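You operate a simulated robot arm through the tools that you are given. There is no shell and no other tool.

Carry out the task below with a simulated robot arm. There is one attempt and no reset: what you move stays moved.

TASK
Brush the rust off roller two, then give the bare patch a coat of oil.
Fine: yellow brush for the rust, green brush for the oil; both go back. Set down upright: green brush.

The check looks at the end state, three seconds after you hand in, the way a careful person would. Anything else that was tipped, shoved, dropped, spilled or broken makes it a failure.

THE ROBOT
A 6-joint arm with a two-finger parallel gripper on a trunk, on a base that moves. Base frame: it is fixed to the floor where the robot stands at the start and does not move with it; the origin is under the middle of the robot, x ahead of it, y to its left, z up. Lengths are in cm, angles in rad, forces in N, time in s.
With the tool pointing down near the work surface it reaches from about 28 to 68 cm from the robot's upright axis, wherever it stands. Its first joint turns from -2.897 to 2.897 rad. Places, roughly: green brush (5x3x17 cm) [190, 240, 90]; oil tin [200, 250, 100]; roller two [225, 225, 100]; yellow brush (13x5x5 cm) [250, 230, 90]. Payload 1.57 kg.
The tool frame sits at the grasp point between the pads (the TCP): z along the fingers, y along the line on which they close. The tips reach 3 cm beyond it. Largest opening 11 cm; finger width 2.4, thickness 1.2; the body of the gripper, 4.8 by 11.2 cm, starts 7.8 cm behind the TCP.
Orientation is told as [roll, pitch, yaw] about the base's x, y, z axes, in that order, counted from this pose: with the fingers straight down and closing along the base's y, the tool's x points along the base's -x, its y along +y and its z along -z.

THE INTERFACE
- The arm moves only by the tool servo_tool. Its argument "commands" is a list of rows, each a list of 7 numbers: the shift along the tool's x, y, z in cm, then the turn, a rotation vector about the tool's x, y, z in rad, then the gripper command, from -1 (shut) to 1 (fully open), values between in proportion. In form: [[dx, dy, dz, wx, wy, wz, grip], ...]. A call has 1 to 20 rows; each row is the pose to reach, as a shift and turn from the pose commanded when the call began, along the tool's axes at that moment. Each row takes 0.2 s and may step no farther than 5 cm and 0.15 rad from the row before; otherwise, or with a gripper value out of range, the whole call is refused. Where a pose cannot be reached the arm comes as near as it can. A force on the tool above 40 N (or 10 N above the force at the start of the call, whichever is more), or a blocked arm, ends the call early, and 0.2 s more pass. Each finger travels about 10.8 cm/s and halts on what it meets, pressing with about 36 N; the grip force reading is that of the motor and also rises with nothing between the fingers. The clock runs only during rows and for 0.2 s after the last one: add rows that repeat a pose to give the fingers time. The reply holds the time, the measured pose of the TCP, the force on the tool along the base axes, the opening and the grip force, in the units named above and with some noise, with the torque about the TCP (base axes, N m) and any sound that the robot's microphone picked up.
- Cameras (640 x 400 px; columns grow to the right, rows downward): "scene" is now at [6.78, 13.66, 169.33]; the picture's right is [-0.04, -1.00, 0.00], its down [-0.63, 0.02, -0.78] and it looks along [0.77, -0.03, -0.63] (base axes); focal length 269 px, centre (320, 200). "wrist" rides on the gripper at [7, 1.6, -14.1] in the tool frame; the picture's right is [-0.23, 0.97, 0.00], its down [-0.85, -0.20, -0.48] and it looks along [-0.47, -0.11, 0.88] (tool axes); focal length 222 px, centre (320, 200). There is no depth. A picture from a camera that has moved, and an enlarged one, comes with that camera's place and axes in the base frame and with its lens.
- snapshot(camera): a new picture of that camera. It takes no simulated time.
- lift_body(by): moves the trunk up (or, below 0, down) by that many cm; the arm and the scene camera ride with it, the base frame stays. It gives what a move gives, with no picture.
- drive_base(legs): drives the robot by 1 to 6 legs, each [ahead, left, turn to the left] in cm, cm and rad, along the robot's own axes; the way and the turn of a leg run together, so that a leg with both is an arc; at most 150 cm and 3.142 rad a leg. The arm and the cameras ride along, it lands a little off, and it stops where it bumps. It gives what a move gives.
- head_to(pan, tilt): turns the head with the scene camera to pan (to the left, within 2.094 rad either way) and tilt (down, from -0.506 to 1.204), counted from straight ahead of the robot. It gives what a move gives.
- zoom(camera, box): a new picture of the part [left, top, right, bottom] of that camera's present view, enlarged. It takes no simulated time.
- finish_job(): hands the job in; it is judged then, once.

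Nothing tells you exact positions but the pictures and the camera data. Unless the task says otherwise, let go and move clear before handing in.

The tools are called after "Request:" as name(argument=value, ...) on one line, values as JSON. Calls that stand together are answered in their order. servo_tool: Moves the arm, as the interface text tells. Its arguments: {"type":"object","properties":{"commands":{"type":"array"}},"required":["commands"]} The other tools are called the same way: lift_body (by) moves the trunk up or down; drive_base (legs) drives the base; head_to (pan, tilt) turns the head that bears the scene camera; snapshot (camera) takes a picture; zoom (camera, box) takes an enlarged picture of a part of a camera's view; finish_job () hands the job in.

At the start:

```text
t: 0.0
ee_pos: [36.36, -7.72, 116.98]
tcp_rot: [0.0, 0.001, -0.001]
contact_force: [-0.9, -0.3, -0.3]
wrist_torque: [-0.01, -0.01, 0.01]
width: 11.02
gripper_force: 0.1
trunk travel left (down, up): [-27.5, 31.5]
robot x, y, heading: [0.22, -0.0, -0.002]
head pan, tilt (commanded): [-0.038, 0.684]
```

scene: 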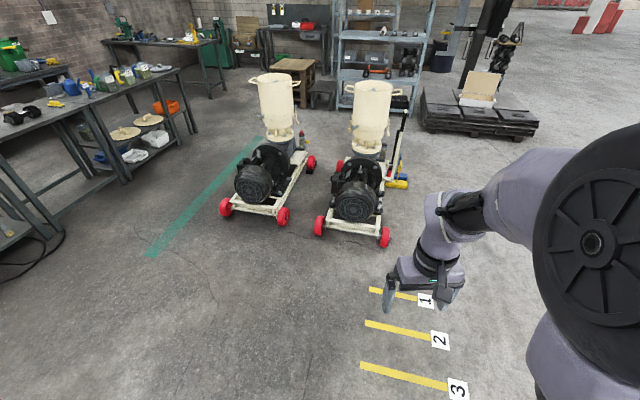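
wrist: 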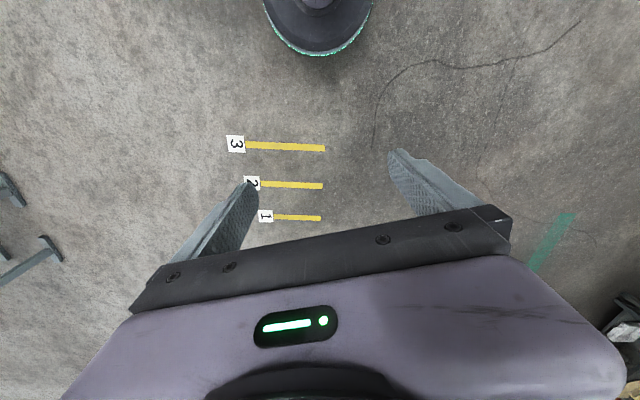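

I see a workshop floor with two pump carts ahead and workbenches to the left. The brushes and roller should be about 3 m off, ahead and to the left, so I turn the head that way first.

Request:
head_to(pan=0.8, tilt=0.3)

Request:
snapshot(camera="scene")

```text
t: 1.2
ee_pos: [36.35, -7.66, 116.96]
tcp_rot: [0.002, 0.0, -0.002]
contact_force: [0.4, -0.1, -0.7]
wrist_torque: [0.03, 0.02, 0.02]
width: 11.0
gripper_force: 0.1
trunk travel left (down, up): [-27.5, 31.5]
robot x, y, heading: [-0.13, -0.02, 0.005]
head pan, tilt (commanded): [0.799, 0.3]
```

```text
taken
camera scene: at [4.74, 20.68, 172.8], right [0.72, -0.7, 0.0], down [-0.21, -0.21, -0.96], along [0.67, 0.68, -0.3], focal length 269 px, centre (320, 200)
```

scene: 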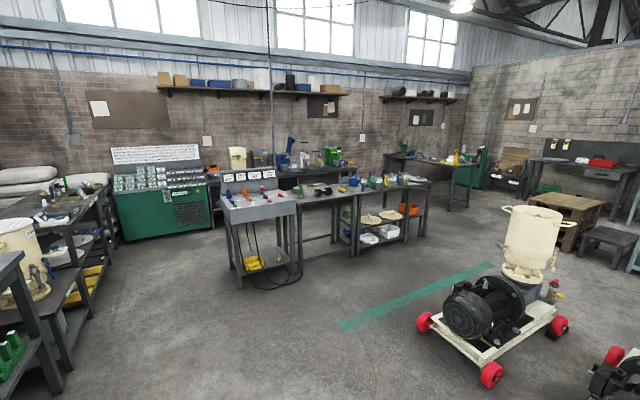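

A bench run stands about 3 m ahead-left; the target items should be around the picture's middle. I enlarge that part.

Request:
zoom(camera="scene", box=[210, 140, 440, 284])

Request:
zoom(camera="scene", box=[290, 160, 390, 222])

```text
2.78 times, centred on (325, 212) of scene
camera zoom: at [4.74, 20.68, 172.8], right [0.72, -0.7, 0.0], down [-0.21, -0.21, -0.96], along [0.67, 0.68, -0.3], focal length 748 px, centre (306, 167)
```

zoom: 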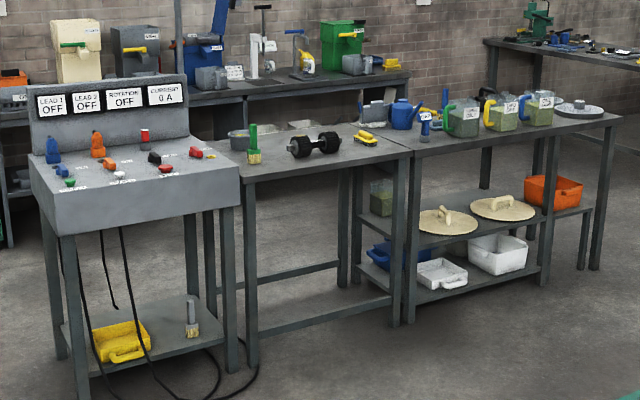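

```text
6.40 times, centred on (340, 191) of scene
camera zoom: at [4.74, 20.68, 172.8], right [0.72, -0.7, 0.0], down [-0.21, -0.21, -0.96], along [0.67, 0.68, -0.3], focal length 1724 px, centre (192, 258)
```

zoom: 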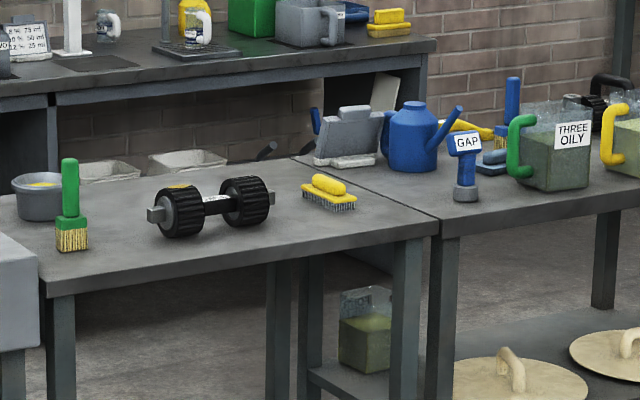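

I can see the green brush standing upright on the table's left, the oil bowl behind it, the dumbbell-like roller with a rust patch on its left wheel, and the yellow wire brush to its right. I check the robot's own footprint before driving.

Request:
head_to(pan=0.8, tilt=1.2)

Request:
snapshot(camera="scene")

Request:
head_to(pan=-0.5, tilt=1.2)

Request:
snapshot(camera="scene")

```text
t: 2.4
ee_pos: [36.25, -7.67, 116.98]
tcp_rot: [0.0, -0.001, -0.002]
contact_force: [0.5, -0.3, -0.3]
wrist_torque: [0.01, 0.0, 0.01]
width: 10.97
gripper_force: 0.1
trunk travel left (down, up): [-27.5, 31.5]
robot x, y, heading: [0.27, -0.04, -0.0]
head pan, tilt (commanded): [0.799, 1.201]
```

```text
taken
camera scene: at [2.13, 18.0, 165.6], right [0.72, -0.7, 0.0], down [-0.65, -0.67, -0.36], along [0.25, 0.26, -0.93], focal length 269 px, centre (320, 200)
```

scene: 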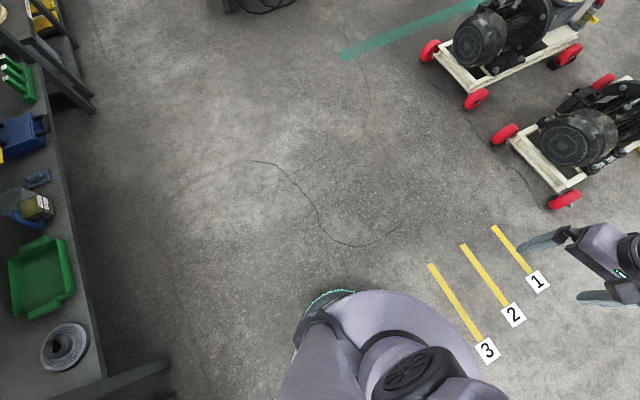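

```text
t: 3.8
ee_pos: [36.39, -7.72, 116.96]
tcp_rot: [0.0, 0.001, -0.002]
contact_force: [-0.5, 0.0, -0.3]
wrist_torque: [0.01, -0.02, 0.0]
width: 11.0
gripper_force: 0.2
trunk travel left (down, up): [-27.5, 31.5]
robot x, y, heading: [0.01, -0.05, 0.002]
head pan, tilt (commanded): [-0.499, 1.201]
```

```text
taken
camera scene: at [3.14, 11.32, 165.6], right [-0.48, -0.88, 0.0], down [-0.82, 0.45, -0.36], along [0.32, -0.17, -0.93], focal length 269 px, centre (320, 200)
```

scene: 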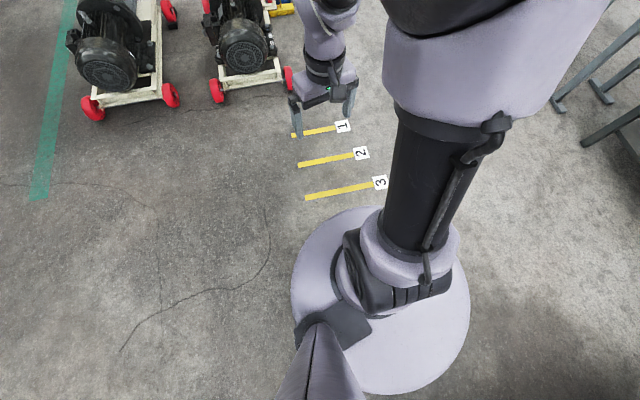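

The base is a disc of roughly 27 cm radius and the table's front edge runs about from (178, 231) to (250, 205), so I plan to stand near (205, 189) facing it. I turn left and drive part of the way on the clear floor, then look again.

Request:
drive_base(legs=[[0, 0, 0.745], [150, 0, 0], [40, 0, 0]])

Request:
head_to(pan=0.2, tilt=0.6)

Request:
snapshot(camera="scene")

```text
t: 15.3
ee_pos: [170.0, 148.84, 116.92]
tcp_rot: [0.0, 0.001, 0.757]
contact_force: [0.2, 0.1, 0.6]
wrist_torque: [-0.03, 0.01, 0.01]
width: 11.0
gripper_force: 0.0
trunk travel left (down, up): [-27.5, 31.5]
robot x, y, heading: [138.03, 129.57, 0.758]
head pan, tilt (commanded): [-0.499, 1.201]
```

```text
t: 16.4
ee_pos: [169.85, 148.93, 116.99]
tcp_rot: [0.001, 0.0, 0.757]
contact_force: [0.1, -1.1, -0.6]
wrist_torque: [0.01, -0.04, -0.01]
width: 10.99
gripper_force: 0.0
trunk travel left (down, up): [-27.5, 31.5]
robot x, y, heading: [138.1, 129.55, 0.758]
head pan, tilt (commanded): [0.201, 0.6]
```

```text
taken
camera scene: at [132.5, 145.48, 170.05], right [0.82, -0.58, 0.0], down [-0.33, -0.46, -0.82], along [0.48, 0.67, -0.57], focal length 269 px, centre (320, 200)
```

scene: 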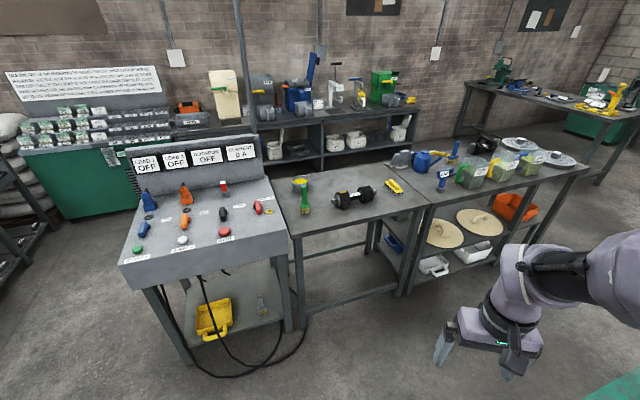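

I'm at (138, 130) and the table is clearly ahead; its front edge fits (178, 231) to (252, 209). I enlarge the table to refine object places.

Request:
zoom(camera="scene", box=[270, 150, 430, 250])

```text
4.00 times, centred on (350, 200) of scene
camera zoom: at [132.5, 145.48, 170.05], right [0.82, -0.58, 0.0], down [-0.33, -0.46, -0.82], along [0.48, 0.67, -0.57], focal length 1078 px, centre (200, 200)
```

zoom: 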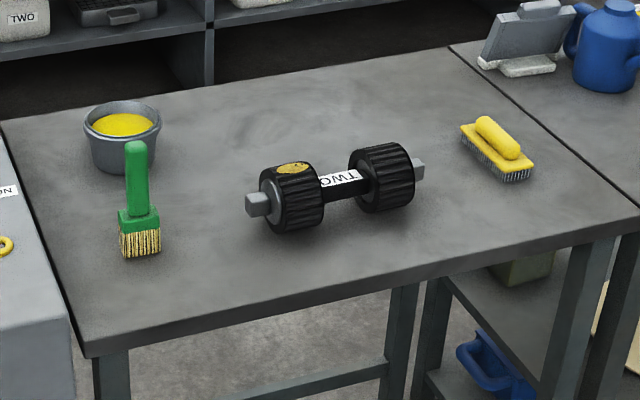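

The layout is confirmed: green brush near (193, 243), oil bowl behind it, roller "TWO" with the rust patch on top of its left drum, yellow brush at right. I drive closer and turn square to the table, stopping short to check clearance.

Request:
drive_base(legs=[[60, -4.3, 0], [0, 0, 0.515]])

Request:
head_to(pan=0.0, tilt=0.8)

Request:
snapshot(camera="scene")

Request:
snapshot(camera="wrist")

```text
t: 21.2
ee_pos: [202.57, 199.4, 117.08]
tcp_rot: [-0.002, 0.0, 1.265]
contact_force: [-0.1, 0.3, 0.3]
wrist_torque: [-0.01, -0.03, 0.01]
width: 11.0
gripper_force: 0.0
trunk travel left (down, up): [-27.5, 31.5]
robot x, y, heading: [184.71, 167.26, 1.268]
head pan, tilt (commanded): [0.201, 0.6]
```

```text
t: 21.9
ee_pos: [202.61, 199.48, 117.08]
tcp_rot: [0.001, 0.0, 1.266]
contact_force: [-1.1, 0.3, 0.0]
wrist_torque: [0.0, 0.02, 0.0]
width: 11.01
gripper_force: 0.0
trunk travel left (down, up): [-27.5, 31.5]
robot x, y, heading: [183.95, 167.35, 1.268]
head pan, tilt (commanded): [0.0, 0.799]
```

```text
taken
camera scene: at [173.21, 177.06, 168.37], right [0.95, -0.3, 0.0], down [-0.21, -0.68, -0.7], along [0.21, 0.67, -0.72], focal length 269 px, centre (320, 200)
```

scene: 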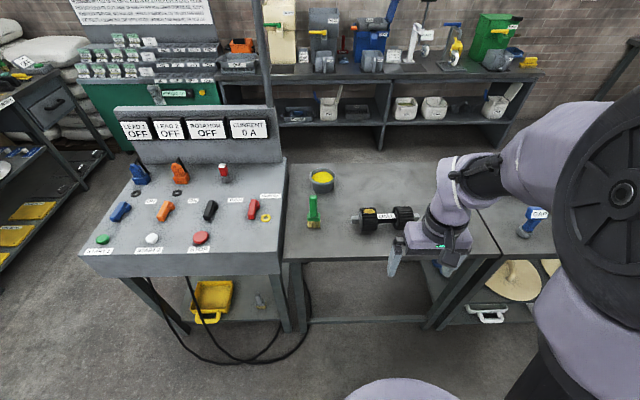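

```text
taken
camera wrist: at [199.06, 193.15, 131.01], right [-0.86, 0.51, 0.0], down [0.45, 0.76, 0.48], along [0.24, 0.41, -0.88], focal length 222 px, centre (320, 200)
```

wrist: 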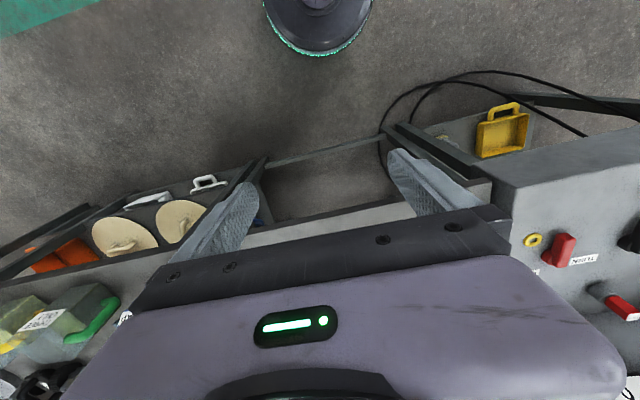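

I'm square to the table with about 59 cm from the robot's axis to its front edge. I move ahead 24 cm and slightly right, then check the clearance between base and table.

Request:
drive_base(legs=[[24, -3.7, 0]])

Request:
head_to(pan=0.0, tilt=1.15)

Request:
snapshot(camera="scene")

Request:
snapshot(camera="wrist")

```text
t: 23.7
ee_pos: [213.18, 221.33, 116.93]
tcp_rot: [0.0, 0.0, 1.27]
contact_force: [0.1, -0.2, -0.4]
wrist_torque: [-0.01, 0.02, -0.01]
width: 11.0
gripper_force: 0.0
trunk travel left (down, up): [-27.5, 31.5]
robot x, y, heading: [195.17, 188.74, 1.268]
head pan, tilt (commanded): [0.0, 0.799]
```

```text
t: 24.6
ee_pos: [213.23, 221.13, 116.9]
tcp_rot: [-0.001, -0.002, 1.27]
contact_force: [0.5, -0.7, -0.1]
wrist_torque: [0.01, 0.04, 0.01]
width: 10.99
gripper_force: 0.1
trunk travel left (down, up): [-27.5, 31.5]
robot x, y, heading: [195.17, 188.64, 1.273]
head pan, tilt (commanded): [0.0, 1.15]
```

```text
taken
camera scene: at [183.13, 196.64, 165.89], right [0.96, -0.3, 0.0], down [-0.27, -0.87, -0.41], along [0.12, 0.39, -0.91], focal length 269 px, centre (320, 200)
```

scene: 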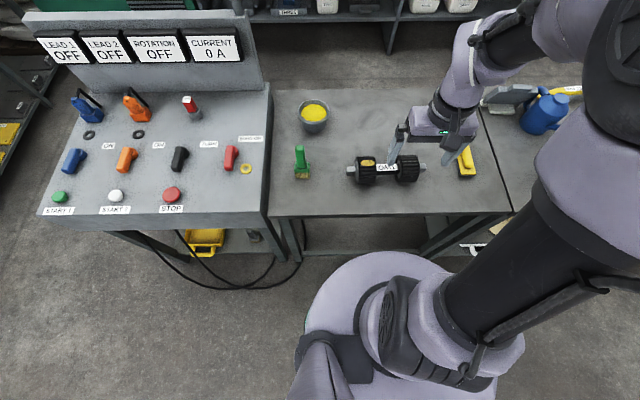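

```text
taken
camera wrist: at [209.54, 214.85, 131.01], right [-0.86, 0.51, 0.0], down [0.44, 0.76, 0.48], along [0.24, 0.41, -0.88], focal length 222 px, centre (320, 200)
```

wrist: 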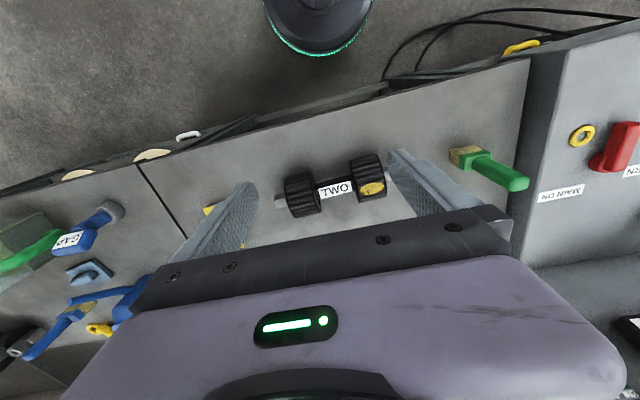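

The base ring's radius works out nearer 22 cm, so there is room to close in a further 6 cm. Then I take close pictures of the table.

Request:
drive_base(legs=[[6, 0, 0]])

Request:
head_to(pan=0.0, tilt=0.9)

Request:
snapshot(camera="scene")

Request:
zoom(camera="scene", box=[240, 130, 400, 230])

Request:
zoom(camera="scene", box=[380, 130, 540, 230])

```text
t: 25.5
ee_pos: [215.0, 226.89, 116.81]
tcp_rot: [-0.001, 0.001, 1.268]
contact_force: [0.3, -0.3, -0.4]
wrist_torque: [-0.01, 0.04, -0.02]
width: 10.98
gripper_force: 0.1
trunk travel left (down, up): [-27.5, 31.5]
robot x, y, heading: [197.07, 194.29, 1.269]
head pan, tilt (commanded): [0.0, 1.15]
```

```text
t: 26.3
ee_pos: [214.91, 226.82, 116.98]
tcp_rot: [-0.001, -0.002, 1.271]
contact_force: [0.1, -0.3, 0.6]
wrist_torque: [0.01, 0.01, 0.01]
width: 10.99
gripper_force: 0.1
trunk travel left (down, up): [-27.5, 31.5]
robot x, y, heading: [196.85, 194.45, 1.27]
head pan, tilt (commanded): [0.0, 0.901]
```

```text
taken
camera scene: at [185.36, 203.84, 167.57], right [0.96, -0.3, 0.0], down [-0.23, -0.75, -0.62], along [0.18, 0.59, -0.78], focal length 269 px, centre (320, 200)
```

scene: 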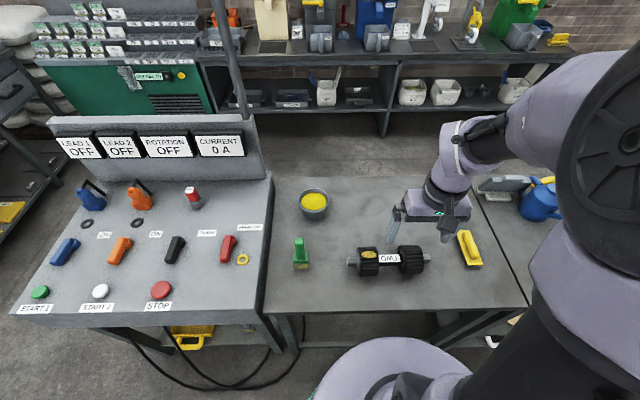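

```text
4.00 times, centred on (320, 180) of scene
camera zoom: at [185.36, 203.84, 167.57], right [0.96, -0.3, 0.0], down [-0.23, -0.75, -0.62], along [0.18, 0.59, -0.78], focal length 1078 px, centre (320, 280)
```

zoom: 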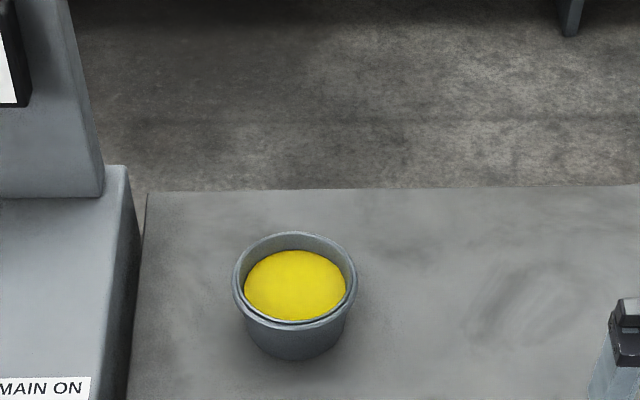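

```text
4.00 times, centred on (460, 180) of scene
camera zoom: at [185.36, 203.84, 167.57], right [0.96, -0.3, 0.0], down [-0.23, -0.75, -0.62], along [0.18, 0.59, -0.78], focal length 1078 px, centre (-240, 280)
```

zoom: 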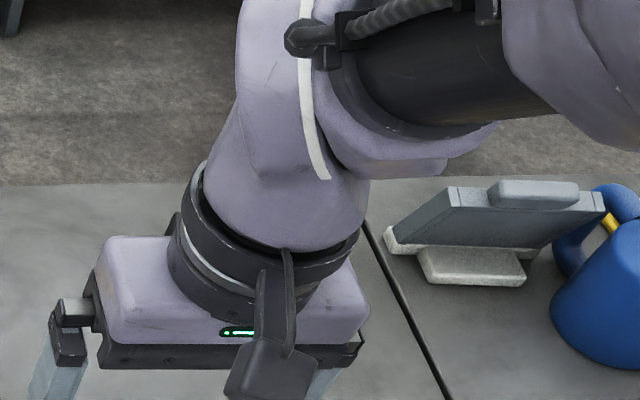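

The table is well in view. I enlarge the roller, green brush and yellow brush separately.

Request:
zoom(camera="scene", box=[260, 225, 356, 285])

Request:
zoom(camera="scene", box=[335, 225, 431, 285])

Request:
zoom(camera="scene", box=[420, 215, 516, 275])

Request:
snapshot(camera="wrist")

```text
6.67 times, centred on (308, 255) of scene
camera zoom: at [185.36, 203.84, 167.57], right [0.96, -0.3, 0.0], down [-0.23, -0.75, -0.62], along [0.18, 0.59, -0.78], focal length 1796 px, centre (400, -167)
```

zoom: 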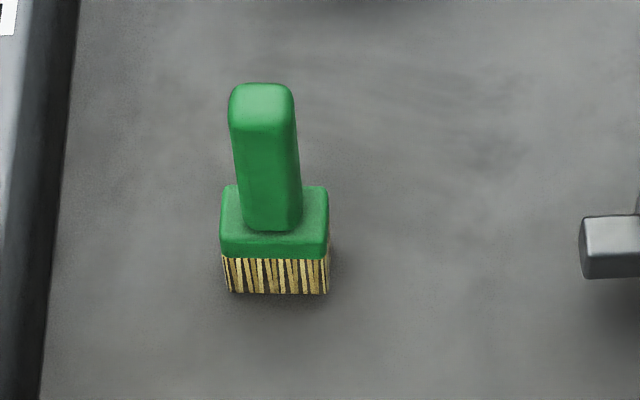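

```text
6.67 times, centred on (383, 255) of scene
camera zoom: at [185.36, 203.84, 167.57], right [0.96, -0.3, 0.0], down [-0.23, -0.75, -0.62], along [0.18, 0.59, -0.78], focal length 1796 px, centre (-100, -167)
```

zoom: 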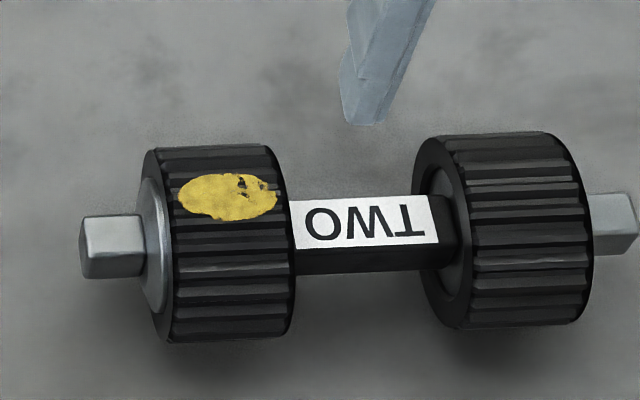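

```text
6.67 times, centred on (468, 245) of scene
camera zoom: at [185.36, 203.84, 167.57], right [0.96, -0.3, 0.0], down [-0.23, -0.75, -0.62], along [0.18, 0.59, -0.78], focal length 1796 px, centre (-667, -100)
```

zoom: 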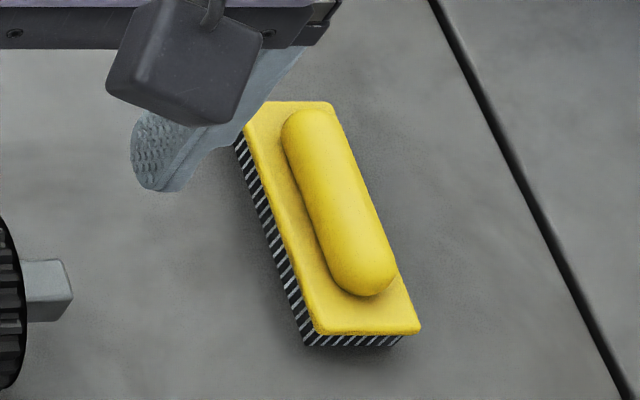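

```text
taken
camera wrist: at [211.31, 220.52, 131.0], right [-0.86, 0.51, 0.0], down [0.44, 0.76, 0.48], along [0.24, 0.41, -0.88], focal length 222 px, centre (320, 200)
```

wrist: 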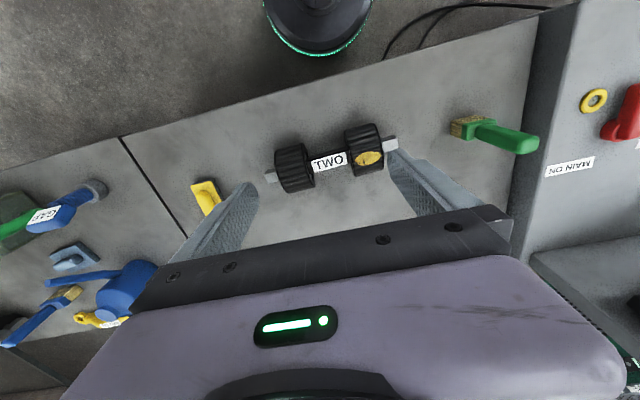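

I estimate the table top near z ≈ 84, the rust patch at about (211, 236, 93) on the left drum's top, and the yellow brush centred near (246, 231) with its long axis pointing away from me. I move the open gripper high above the yellow brush first.

Request:
servo_tool(commands=[[-1.6, -3.6, 0, 0, 0, 0.01, 1], [-3.2, -7.2, 0, 0, 0, 0.02, 1], [-4.9, -10.8, 0, 0, 0, 0.03, 1], [-6.5, -14.4, 0, 0, 0, 0.04, 1], [-8.1, -18, 0, 0, 0, 0.05, 1], [-9.8, -21.6, 0, 0, 0, 0.06, 1], [-11.4, -25.2, 0, 0, 0, 0.06, 1], [-13, -28.7, 0, 0, 0, 0.06, 1], [-13, -28.7, 4, 0, 0, 0.06, 1], [-13, -28.7, 8, 0, 0, 0.06, 1], [-13, -28.7, 8, 0, 0, 0.06, 1]])

Request:
snapshot(camera="wrist")

Request:
snapshot(camera="scene")

```text
t: 28.7
ee_pos: [246.38, 230.75, 108.69]
tcp_rot: [0.0, -0.002, 1.21]
contact_force: [-0.4, -0.6, -0.2]
wrist_torque: [0.0, -0.01, -0.01]
width: 11.01
gripper_force: 0.1
trunk travel left (down, up): [-27.5, 31.5]
robot x, y, heading: [197.03, 194.49, 1.27]
head pan, tilt (commanded): [0.0, 0.901]
```

```text
taken
camera wrist: at [242.36, 224.65, 122.8], right [-0.83, 0.56, 0.0], down [0.49, 0.73, 0.48], along [0.27, 0.4, -0.88], focal length 222 px, centre (320, 200)
```

wrist: 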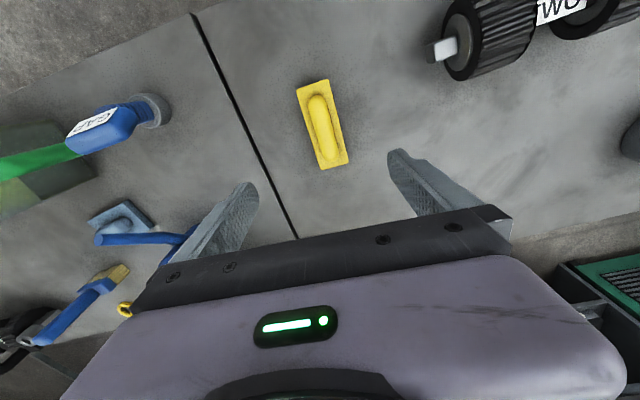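

```text
taken
camera scene: at [185.31, 203.8, 167.58], right [0.96, -0.3, 0.0], down [-0.23, -0.75, -0.62], along [0.18, 0.59, -0.78], focal length 269 px, centre (320, 200)
```

scene: 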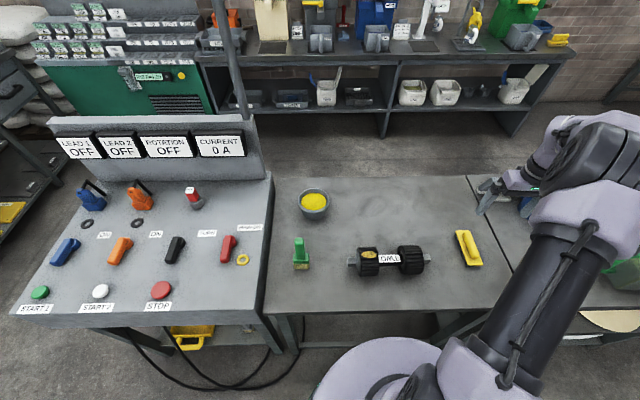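

The yellow brush lies almost exactly below the open gripper. I enlarge it in both cameras to fix its place, heading and height.

Request:
zoom(camera="wrist", box=[272, 70, 368, 190])

Request:
zoom(camera="scene", box=[428, 220, 508, 270])

Request:
zoom(camera="scene", box=[340, 230, 436, 290])

```text
3.33 times, centred on (320, 130) of wrist
camera zoom: at [242.36, 224.65, 122.8], right [-0.83, 0.56, 0.0], down [0.49, 0.73, 0.48], along [0.27, 0.4, -0.88], focal length 740 px, centre (320, 433)
```

zoom: 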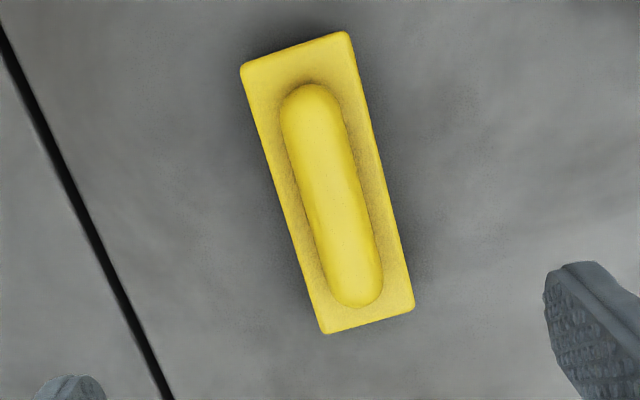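

```text
8.00 times, centred on (468, 245) of scene
camera zoom: at [185.31, 203.8, 167.58], right [0.96, -0.3, 0.0], down [-0.23, -0.75, -0.62], along [0.18, 0.59, -0.78], focal length 2156 px, centre (-864, -160)
```

zoom: 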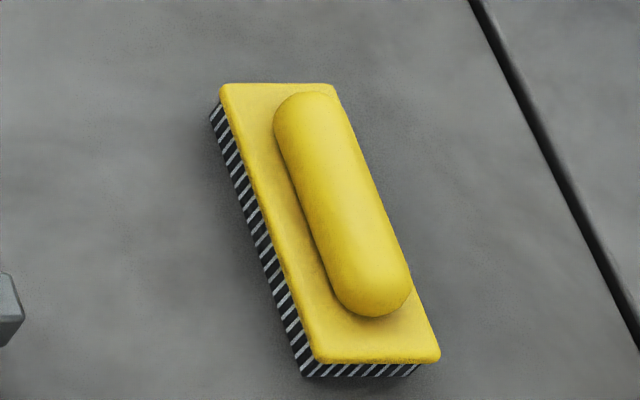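

```text
6.67 times, centred on (388, 260) of scene
camera zoom: at [185.31, 203.8, 167.58], right [0.96, -0.3, 0.0], down [-0.23, -0.75, -0.62], along [0.18, 0.59, -0.78], focal length 1796 px, centre (-133, -200)
```

zoom: 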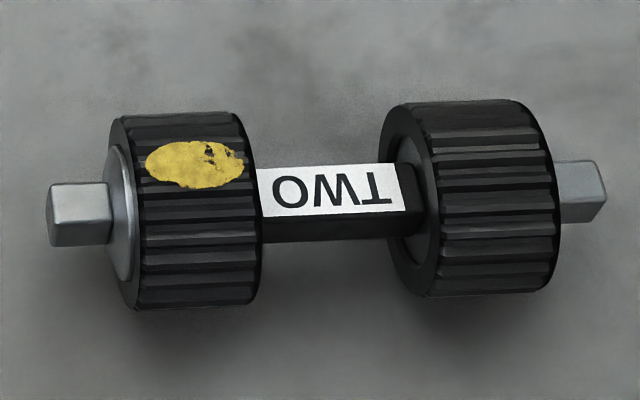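

Both cameras agree: brush handle centre near (245.6, 230.5), top near z ≈ 89, heading about 1.25 rad, which puts the table at about z ≈ 84. I line up over the handle and lower partway, open.

Request:
servo_tool(commands=[[0.3, 0.62, 3, 0, 0, -0.04, 1], [0.3, 0.62, 7, 0, 0, -0.04, 1], [0.3, 0.62, 11, 0, 0, -0.04, 1], [0.3, 0.62, 14, 0, 0, -0.04, 1], [0.3, 0.62, 15.5, 0, 0, -0.04, 1], [0.3, 0.62, 15.5, 0, 0, -0.04, 1]])

Request:
snapshot(camera="wrist")

Request:
zoom(camera="scene", box=[420, 200, 516, 270])

```text
t: 30.1
ee_pos: [245.56, 230.68, 93.26]
tcp_rot: [-0.001, -0.001, 1.248]
contact_force: [-0.9, -0.3, 0.2]
wrist_torque: [-0.03, 0.0, 0.02]
width: 11.0
gripper_force: 0.1
trunk travel left (down, up): [-27.5, 31.5]
robot x, y, heading: [196.93, 194.15, 1.268]
head pan, tilt (commanded): [0.0, 0.901]
```

```text
taken
camera wrist: at [241.84, 224.51, 107.27], right [-0.85, 0.52, 0.0], down [0.46, 0.75, 0.48], along [0.25, 0.41, -0.88], focal length 222 px, centre (320, 200)
```

wrist: 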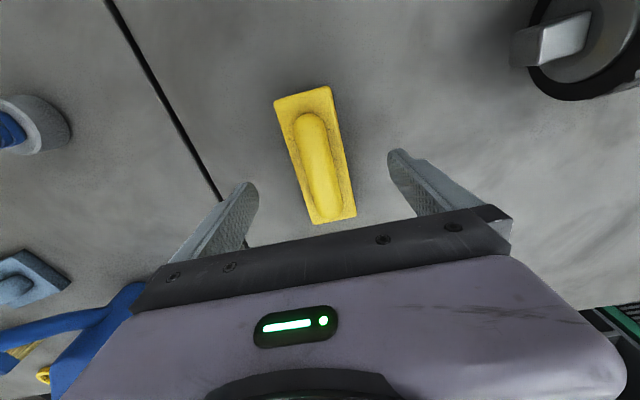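

```text
5.71 times, centred on (468, 235) of scene
camera zoom: at [185.36, 203.83, 167.58], right [0.96, -0.3, 0.0], down [-0.23, -0.75, -0.62], along [0.18, 0.59, -0.78], focal length 1540 px, centre (-526, 0)
```

zoom: 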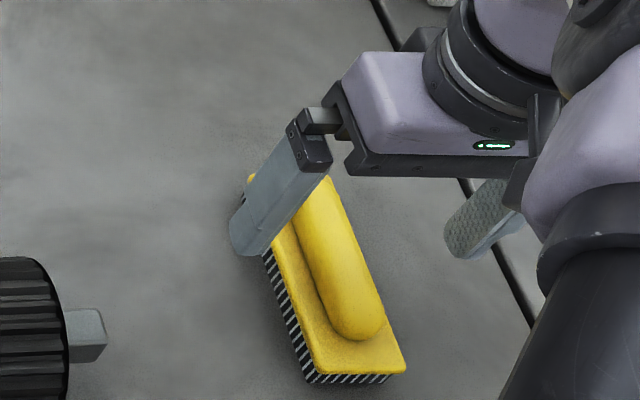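

The gripper is now aligned with the brush (measured plate 13.0 × 4.9 cm, top near z ≈ 86.7). I lower the last 3.3 cm so the tips sit just above the plate and close on the handle.

Request:
servo_tool(commands=[[0, 0, 1.5, 0, 0, 0, 1], [0, 0, 2.6, 0, 0, 0, 1], [0, 0, 3.3, 0, 0, 0, 1], [0, 0, 3.3, 0, 0, 0, 1], [0, 0, 3.3, 0, 0, 0, 0.4], [0, 0, 3.3, 0, 0, 0, 0], [0, 0, 3.3, 0, 0, 0, -0.4], [0, 0, 3.3, 0, 0, 0, -0.8], [0, 0, 3.3, 0, 0, 0, -1], [0, 0, 3.3, 0, 0, 0, -1], [0, 0, 3.3, 0, 0, 0, -1]])

Request:
snapshot(camera="wrist")

Request:
zoom(camera="scene", box=[420, 200, 516, 270])

```text
t: 32.5
ee_pos: [245.55, 230.72, 90.05]
tcp_rot: [0.0, -0.001, 1.249]
contact_force: [1.1, -0.7, 0.9]
wrist_torque: [0.04, -0.06, -0.05]
width: 4.9
gripper_force: 36.4
trunk travel left (down, up): [-27.5, 31.5]
robot x, y, heading: [196.93, 194.4, 1.268]
head pan, tilt (commanded): [0.0, 0.901]
```

```text
taken
camera wrist: at [241.84, 224.54, 104.11], right [-0.85, 0.52, 0.0], down [0.46, 0.75, 0.48], along [0.25, 0.41, -0.88], focal length 222 px, centre (320, 200)
```

wrist: 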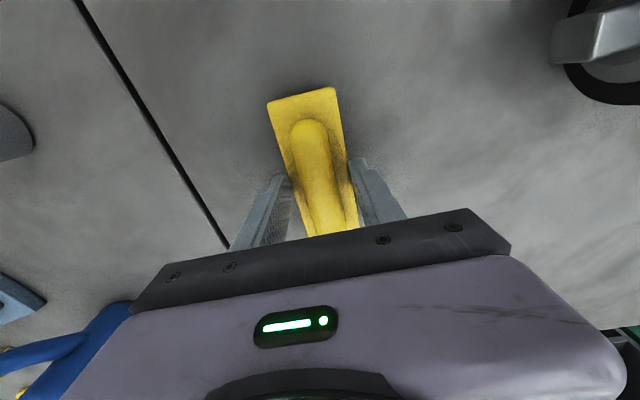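

```text
5.71 times, centred on (468, 235) of scene
camera zoom: at [185.36, 203.82, 167.58], right [0.96, -0.3, 0.0], down [-0.23, -0.75, -0.62], along [0.18, 0.59, -0.78], focal length 1540 px, centre (-526, 0)
```

zoom: 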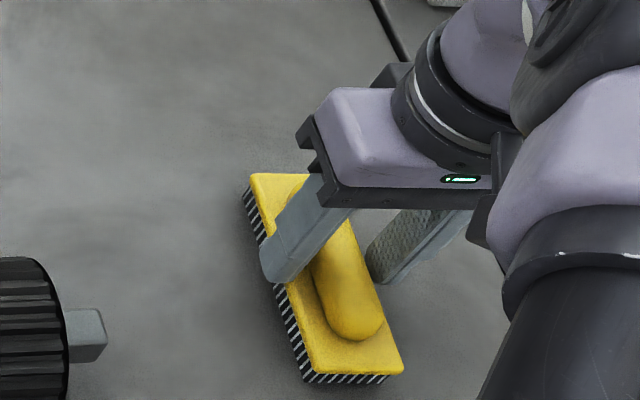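

The fingers halted at 4.9 cm, so they hold the plate's sides, perhaps only by its upper edge. I open a little, go 1 cm lower for a firmer hold, and close again.

Request:
servo_tool(commands=[[0, 0, 0, 0, 0, 0, -0.3], [0, 0, 0, 0, 0, 0, 0.1], [0, 0, 0, 0, 0, 0, 0.1], [0, 0, 0.5, 0, 0, 0, 0.1], [0, 0, 1.0, 0, 0, 0, 0.1], [0, 0, 1.0, 0, 0, 0, 0.1], [0, 0, 1.0, 0, 0, 0, -0.4], [0, 0, 1.0, 0, 0, 0, -0.8], [0, 0, 1.0, 0, 0, 0, -1], [0, 0, 1.0, 0, 0, 0, -1], [0, 0, 1.0, 0, 0, 0, -1]])

Request:
snapshot(camera="wrist")

Request:
zoom(camera="scene", box=[420, 200, 516, 270])

```text
t: 34.9
ee_pos: [245.48, 230.63, 89.08]
tcp_rot: [0.0, -0.002, 1.249]
contact_force: [1.3, -0.2, 0.8]
wrist_torque: [-0.05, 0.02, 0.01]
width: 4.92
gripper_force: 35.8
trunk travel left (down, up): [-27.5, 31.5]
robot x, y, heading: [197.03, 194.22, 1.271]
head pan, tilt (commanded): [0.0, 0.901]
```

```text
taken
camera wrist: at [241.74, 224.52, 103.18], right [-0.85, 0.52, 0.0], down [0.46, 0.75, 0.48], along [0.25, 0.41, -0.88], focal length 222 px, centre (320, 200)
```

wrist: 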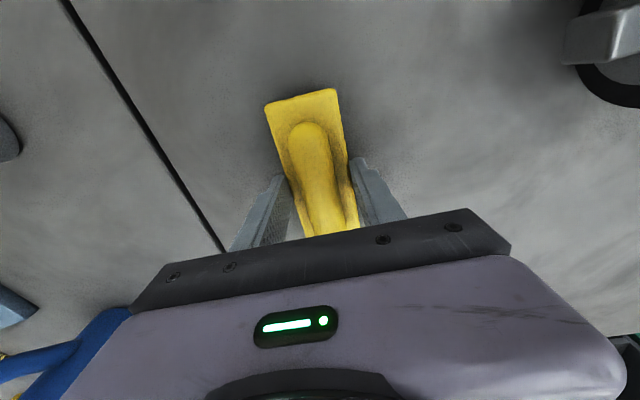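

```text
5.71 times, centred on (468, 235) of scene
camera zoom: at [185.36, 203.83, 167.58], right [0.96, -0.3, 0.0], down [-0.23, -0.75, -0.62], along [0.18, 0.59, -0.78], focal length 1540 px, centre (-526, 0)
```

zoom: 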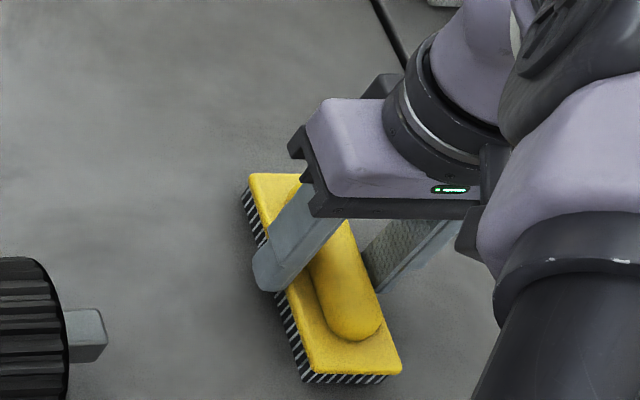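

The hold is firm with the tips lower on the plate (TCP z 89.1, bristle bottoms about 5.1 cm below). I lift straight up, then carry the brush to above the rust patch at about (211, 235.6).

Request:
servo_tool(commands=[[0, 0, -1, 0, 0, 0, -1], [0, 0, -4, 0, 0, 0, -1], [0, 0, -8, 0, 0, 0, -1], [0, 0, -12, 0, 0, 0, -1], [0, 0, -16, 0, 0, 0, -1], [0, 0, -18, 0, 0, 0, -1], [0, 0, -18, 0, 0, 0, -1]])

Request:
snapshot(camera="wrist")

```text
t: 36.5
ee_pos: [245.75, 230.58, 107.31]
tcp_rot: [-0.001, 0.001, 1.25]
contact_force: [-0.3, 0.0, -2.9]
wrist_torque: [-0.02, 0.04, 0.0]
width: 4.93
gripper_force: 36.2
trunk travel left (down, up): [-27.5, 31.5]
robot x, y, heading: [196.69, 194.44, 1.273]
head pan, tilt (commanded): [0.0, 0.901]
```

```text
taken
camera wrist: at [241.91, 224.34, 121.3], right [-0.85, 0.52, 0.0], down [0.46, 0.75, 0.48], along [0.25, 0.41, -0.88], focal length 222 px, centre (320, 200)
```

wrist: 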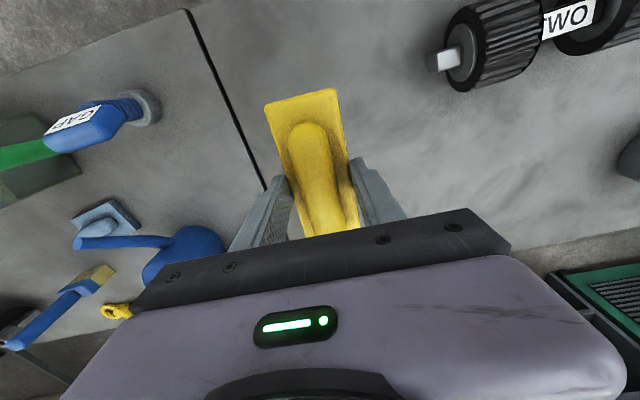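

The brush is held, weighing about 3 N. I carry it left at this height to above the rusty drum.

Request:
servo_tool(commands=[[0.7, 3.8, 0, 0, 0, -0.01, -1], [1.4, 7.6, 0, 0, 0, -0.02, -1], [2.1, 11.4, 0, 0, 0, -0.02, -1], [2.8, 15.3, 0, 0, 0, -0.03, -1], [3.5, 19.1, 0, 0, 0, -0.04, -1], [4.2, 22.9, 0, 0, 0, -0.05, -1], [4.9, 26.7, 0, 0, 0, -0.06, -1], [5.6, 30.5, 0, 0, 0, -0.06, -1], [6.2, 34.3, 0, 0, 0, -0.06, -1], [6.2, 34.3, 0, 0, 0, -0.06, -1]])

Request:
snapshot(camera="wrist")

Request:
snapshot(camera="scene")

Request:
zoom(camera="scene", box=[320, 200, 448, 280])

```text
t: 38.7
ee_pos: [210.99, 235.49, 107.1]
tcp_rot: [0.002, -0.002, 1.309]
contact_force: [0.2, 0.4, -2.0]
wrist_torque: [-0.01, 0.01, 0.0]
width: 4.92
gripper_force: 35.7
trunk travel left (down, up): [-27.5, 31.5]
robot x, y, heading: [196.76, 194.47, 1.267]
head pan, tilt (commanded): [0.0, 0.901]
```

```text
taken
camera wrist: at [207.57, 229.05, 121.1], right [-0.88, 0.47, 0.0], down [0.41, 0.77, 0.48], along [0.23, 0.42, -0.88], focal length 222 px, centre (320, 200)
```

wrist: 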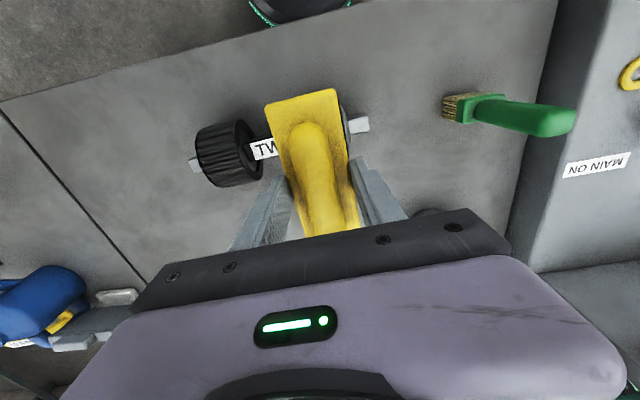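

```text
taken
camera scene: at [185.43, 203.83, 167.58], right [0.96, -0.3, 0.0], down [-0.23, -0.75, -0.62], along [0.18, 0.59, -0.78], focal length 269 px, centre (320, 200)
```

scene: 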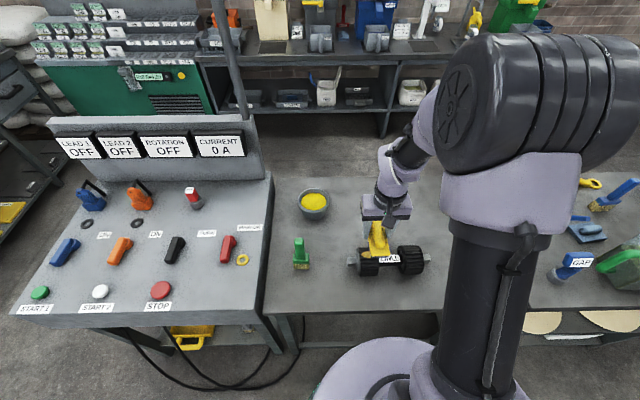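

```text
5.00 times, centred on (384, 240) of scene
camera zoom: at [185.43, 203.83, 167.58], right [0.96, -0.3, 0.0], down [-0.23, -0.75, -0.62], along [0.18, 0.59, -0.78], focal length 1347 px, centre (0, 0)
```

zoom: 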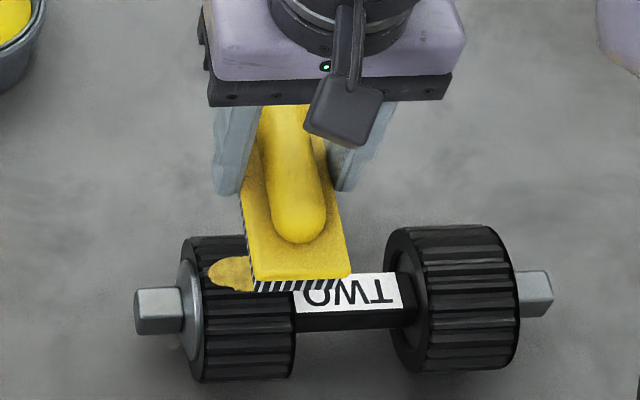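

The brush is centred over the patch within a few millimetres. I lower it to about 1 cm above the drum.

Request:
servo_tool(commands=[[0, 0, 3, 0, 0, 0, -1], [0, 0, 6, 0, 0, 0, -1], [0, 0, 7.6, 0, 0, 0, -1], [0, 0, 8.0, 0, 0, 0, -1], [0, 0, 8.0, 0, 0, 0, -1]])

Request:
zoom(camera="scene", box=[320, 200, 448, 280])

```text
t: 39.9
ee_pos: [210.98, 235.48, 99.07]
tcp_rot: [-0.003, -0.003, 1.309]
contact_force: [-0.2, -0.5, -2.2]
wrist_torque: [0.01, -0.03, 0.01]
width: 4.94
gripper_force: 36.6
trunk travel left (down, up): [-27.5, 31.5]
robot x, y, heading: [196.78, 194.35, 1.27]
head pan, tilt (commanded): [0.0, 0.901]
```

```text
5.00 times, centred on (384, 240) of scene
camera zoom: at [185.37, 203.84, 167.58], right [0.96, -0.3, 0.0], down [-0.23, -0.75, -0.62], along [0.18, 0.59, -0.78], focal length 1347 px, centre (0, 0)
```

zoom: 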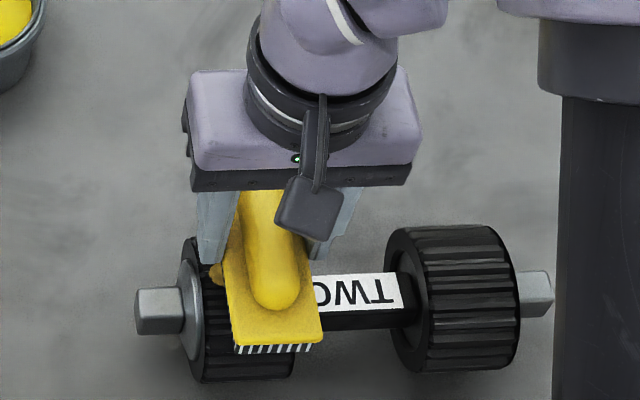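

The brush hovers about 1 cm above the drum, squarely over the patch. I lower in small steps until the force shows light contact.

Request:
servo_tool(commands=[[0, 0.3, 0.3, 0, 0, 0, -1], [0, 0.3, 0.6, 0, 0, 0, -1], [0, 0.3, 0.9, 0, 0, 0, -1], [0, 0.3, 0.9, 0, 0, 0, -1]])

```text
t: 40.9
ee_pos: [210.7, 235.63, 98.16]
tcp_rot: [0.001, 0.0, 1.309]
contact_force: [0.5, 0.0, -2.0]
wrist_torque: [0.01, 0.0, 0.01]
width: 4.92
gripper_force: 36.2
trunk travel left (down, up): [-27.5, 31.5]
robot x, y, heading: [197.17, 194.46, 1.273]
head pan, tilt (commanded): [0.0, 0.901]
```

Request:
servo_tool(commands=[[0, 0, 0.2, 0, 0, 0, -1], [0, 0, 0.4, 0, 0, 0, -1], [0, 0, 0.4, 0, 0, 0, -1]])

```text
t: 41.7
ee_pos: [210.65, 235.71, 97.88]
tcp_rot: [0.0, -0.004, 1.308]
contact_force: [1.4, 0.3, 27.5]
wrist_torque: [0.03, -0.01, -0.01]
width: 4.95
gripper_force: 36.0
trunk travel left (down, up): [-27.5, 31.5]
robot x, y, heading: [197.09, 194.47, 1.274]
head pan, tilt (commanded): [0.0, 0.901]
```

Contact came at about z ≈ 98.0 with 27 N, firmer than I want. I ease up 2 mm and check.

Request:
servo_tool(commands=[[0, 0, -0.2, 0, 0, 0, -1], [0, 0, -0.2, 0, 0, 0, -1]])

Request:
zoom(camera="scene", box=[320, 200, 448, 280])

```text
t: 42.3
ee_pos: [210.76, 235.62, 97.94]
tcp_rot: [-0.002, 0.002, 1.31]
contact_force: [0.4, -0.4, 0.4]
wrist_torque: [0.01, -0.03, -0.02]
width: 4.93
gripper_force: 35.6
trunk travel left (down, up): [-27.5, 31.5]
robot x, y, heading: [196.76, 193.9, 1.267]
head pan, tilt (commanded): [0.0, 0.901]
```

```text
5.00 times, centred on (384, 240) of scene
camera zoom: at [185.36, 203.83, 167.56], right [0.96, -0.3, 0.0], down [-0.23, -0.75, -0.62], along [0.18, 0.59, -0.78], focal length 1347 px, centre (0, 0)
```

zoom: 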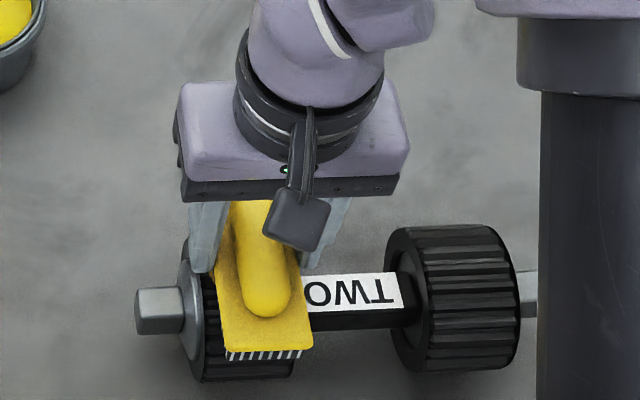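

Contact is now light, about 2.5 N. I make a first gentle back-and-forth stroke along the roller's axis, then check that the roller stayed put.

Request:
servo_tool(commands=[[0, 0, 0.05, 0, 0, 0, -1], [0, 1, 0.05, 0, 0, 0, -1], [0, 2, 0.05, 0, 0, 0, -1], [0, 1, 0.05, 0, 0, 0, -1], [0, 0, 0.05, 0, 0, 0, -1], [0, -1, 0.05, 0, 0, 0, -1], [0, -2, 0.05, 0, 0, 0, -1], [0, -1, 0.05, 0, 0, 0, -1], [0, 0, 0.05, 0, 0, 0, -1], [0, 0, 0.05, 0, 0, 0, -1]])

Request:
zoom(camera="scene", box=[320, 200, 448, 280])

```text
t: 44.5
ee_pos: [210.67, 235.78, 98.13]
tcp_rot: [0.0, -0.003, 1.31]
contact_force: [0.7, 1.5, -1.4]
wrist_torque: [0.03, -0.02, 0.04]
width: 4.94
gripper_force: 36.0
trunk travel left (down, up): [-27.5, 31.5]
robot x, y, heading: [196.85, 194.12, 1.274]
head pan, tilt (commanded): [0.0, 0.901]
```

```text
5.00 times, centred on (384, 240) of scene
camera zoom: at [185.37, 203.84, 167.58], right [0.96, -0.3, 0.0], down [-0.23, -0.75, -0.62], along [0.18, 0.59, -0.78], focal length 1347 px, centre (0, 0)
```

zoom: 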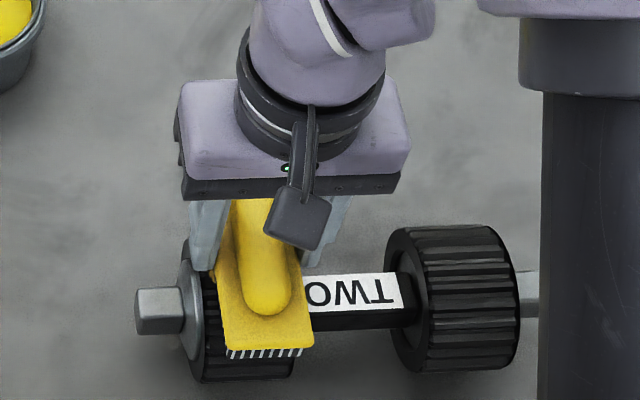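

The roller has not moved, but the press is now near zero. I lower another 1.5 mm to get a steady few newtons.

Request:
servo_tool(commands=[[0, 0, 0.1, 0, 0, 0, -1], [0, 0, 0.15, 0, 0, 0, -1], [0, 0, 0.15, 0, 0, 0, -1]])

```text
t: 45.3
ee_pos: [210.7, 235.65, 98.05]
tcp_rot: [0.001, -0.002, 1.309]
contact_force: [1.1, 1.0, 8.9]
wrist_torque: [0.16, -0.08, -0.01]
width: 4.96
gripper_force: 36.5
trunk travel left (down, up): [-27.5, 31.5]
robot x, y, heading: [196.96, 194.53, 1.272]
head pan, tilt (commanded): [0.0, 0.901]
```

About 11 N press now. I brush back and forth along the axis for several strokes.

Request:
servo_tool(commands=[[0, 1, 0, 0, 0, 0, -1], [0, 2, 0, 0, 0, 0, -1], [0, 2.8, 0, 0, 0, 0, -1], [0, 1.8, 0, 0, 0, 0, -1], [0, 0.6, 0, 0, 0, 0, -1], [0, -0.6, 0, 0, 0, 0, -1], [0, -1.8, 0, 0, 0, 0, -1], [0, -2.8, 0, 0, 0, 0, -1], [0, -1.8, 0, 0, 0, 0, -1], [0, -0.6, 0, 0, 0, 0, -1], [0, 0.6, 0, 0, 0, 0, -1], [0, 1.8, 0, 0, 0, 0, -1], [0, 2.8, 0, 0, 0, 0, -1], [0, 1.8, 0, 0, 0, 0, -1], [0, 0.6, 0, 0, 0, 0, -1], [0, -0.6, 0, 0, 0, 0, -1], [0, -1.8, 0, 0, 0, 0, -1], [0, -2.8, 0, 0, 0, 0, -1], [0, -1.5, 0, 0, 0, 0, -1], [0, 0, 0, 0, 0, 0, -1]])

Request:
zoom(camera="scene", box=[320, 200, 448, 280])

```text
t: 49.5
ee_pos: [210.84, 235.69, 97.94]
tcp_rot: [0.002, -0.002, 1.31]
contact_force: [5.2, -0.4, 24.1]
wrist_torque: [-0.1, -0.25, 0.06]
width: 4.93
gripper_force: 35.8
trunk travel left (down, up): [-27.5, 31.5]
robot x, y, heading: [196.81, 194.49, 1.266]
head pan, tilt (commanded): [0.0, 0.901]
```

```text
5.00 times, centred on (384, 240) of scene
camera zoom: at [185.42, 203.64, 167.61], right [0.96, -0.3, 0.0], down [-0.23, -0.75, -0.62], along [0.18, 0.59, -0.78], focal length 1347 px, centre (0, 0)
```

zoom: 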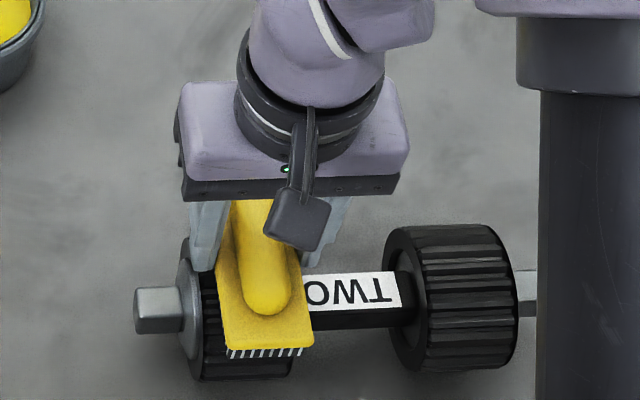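

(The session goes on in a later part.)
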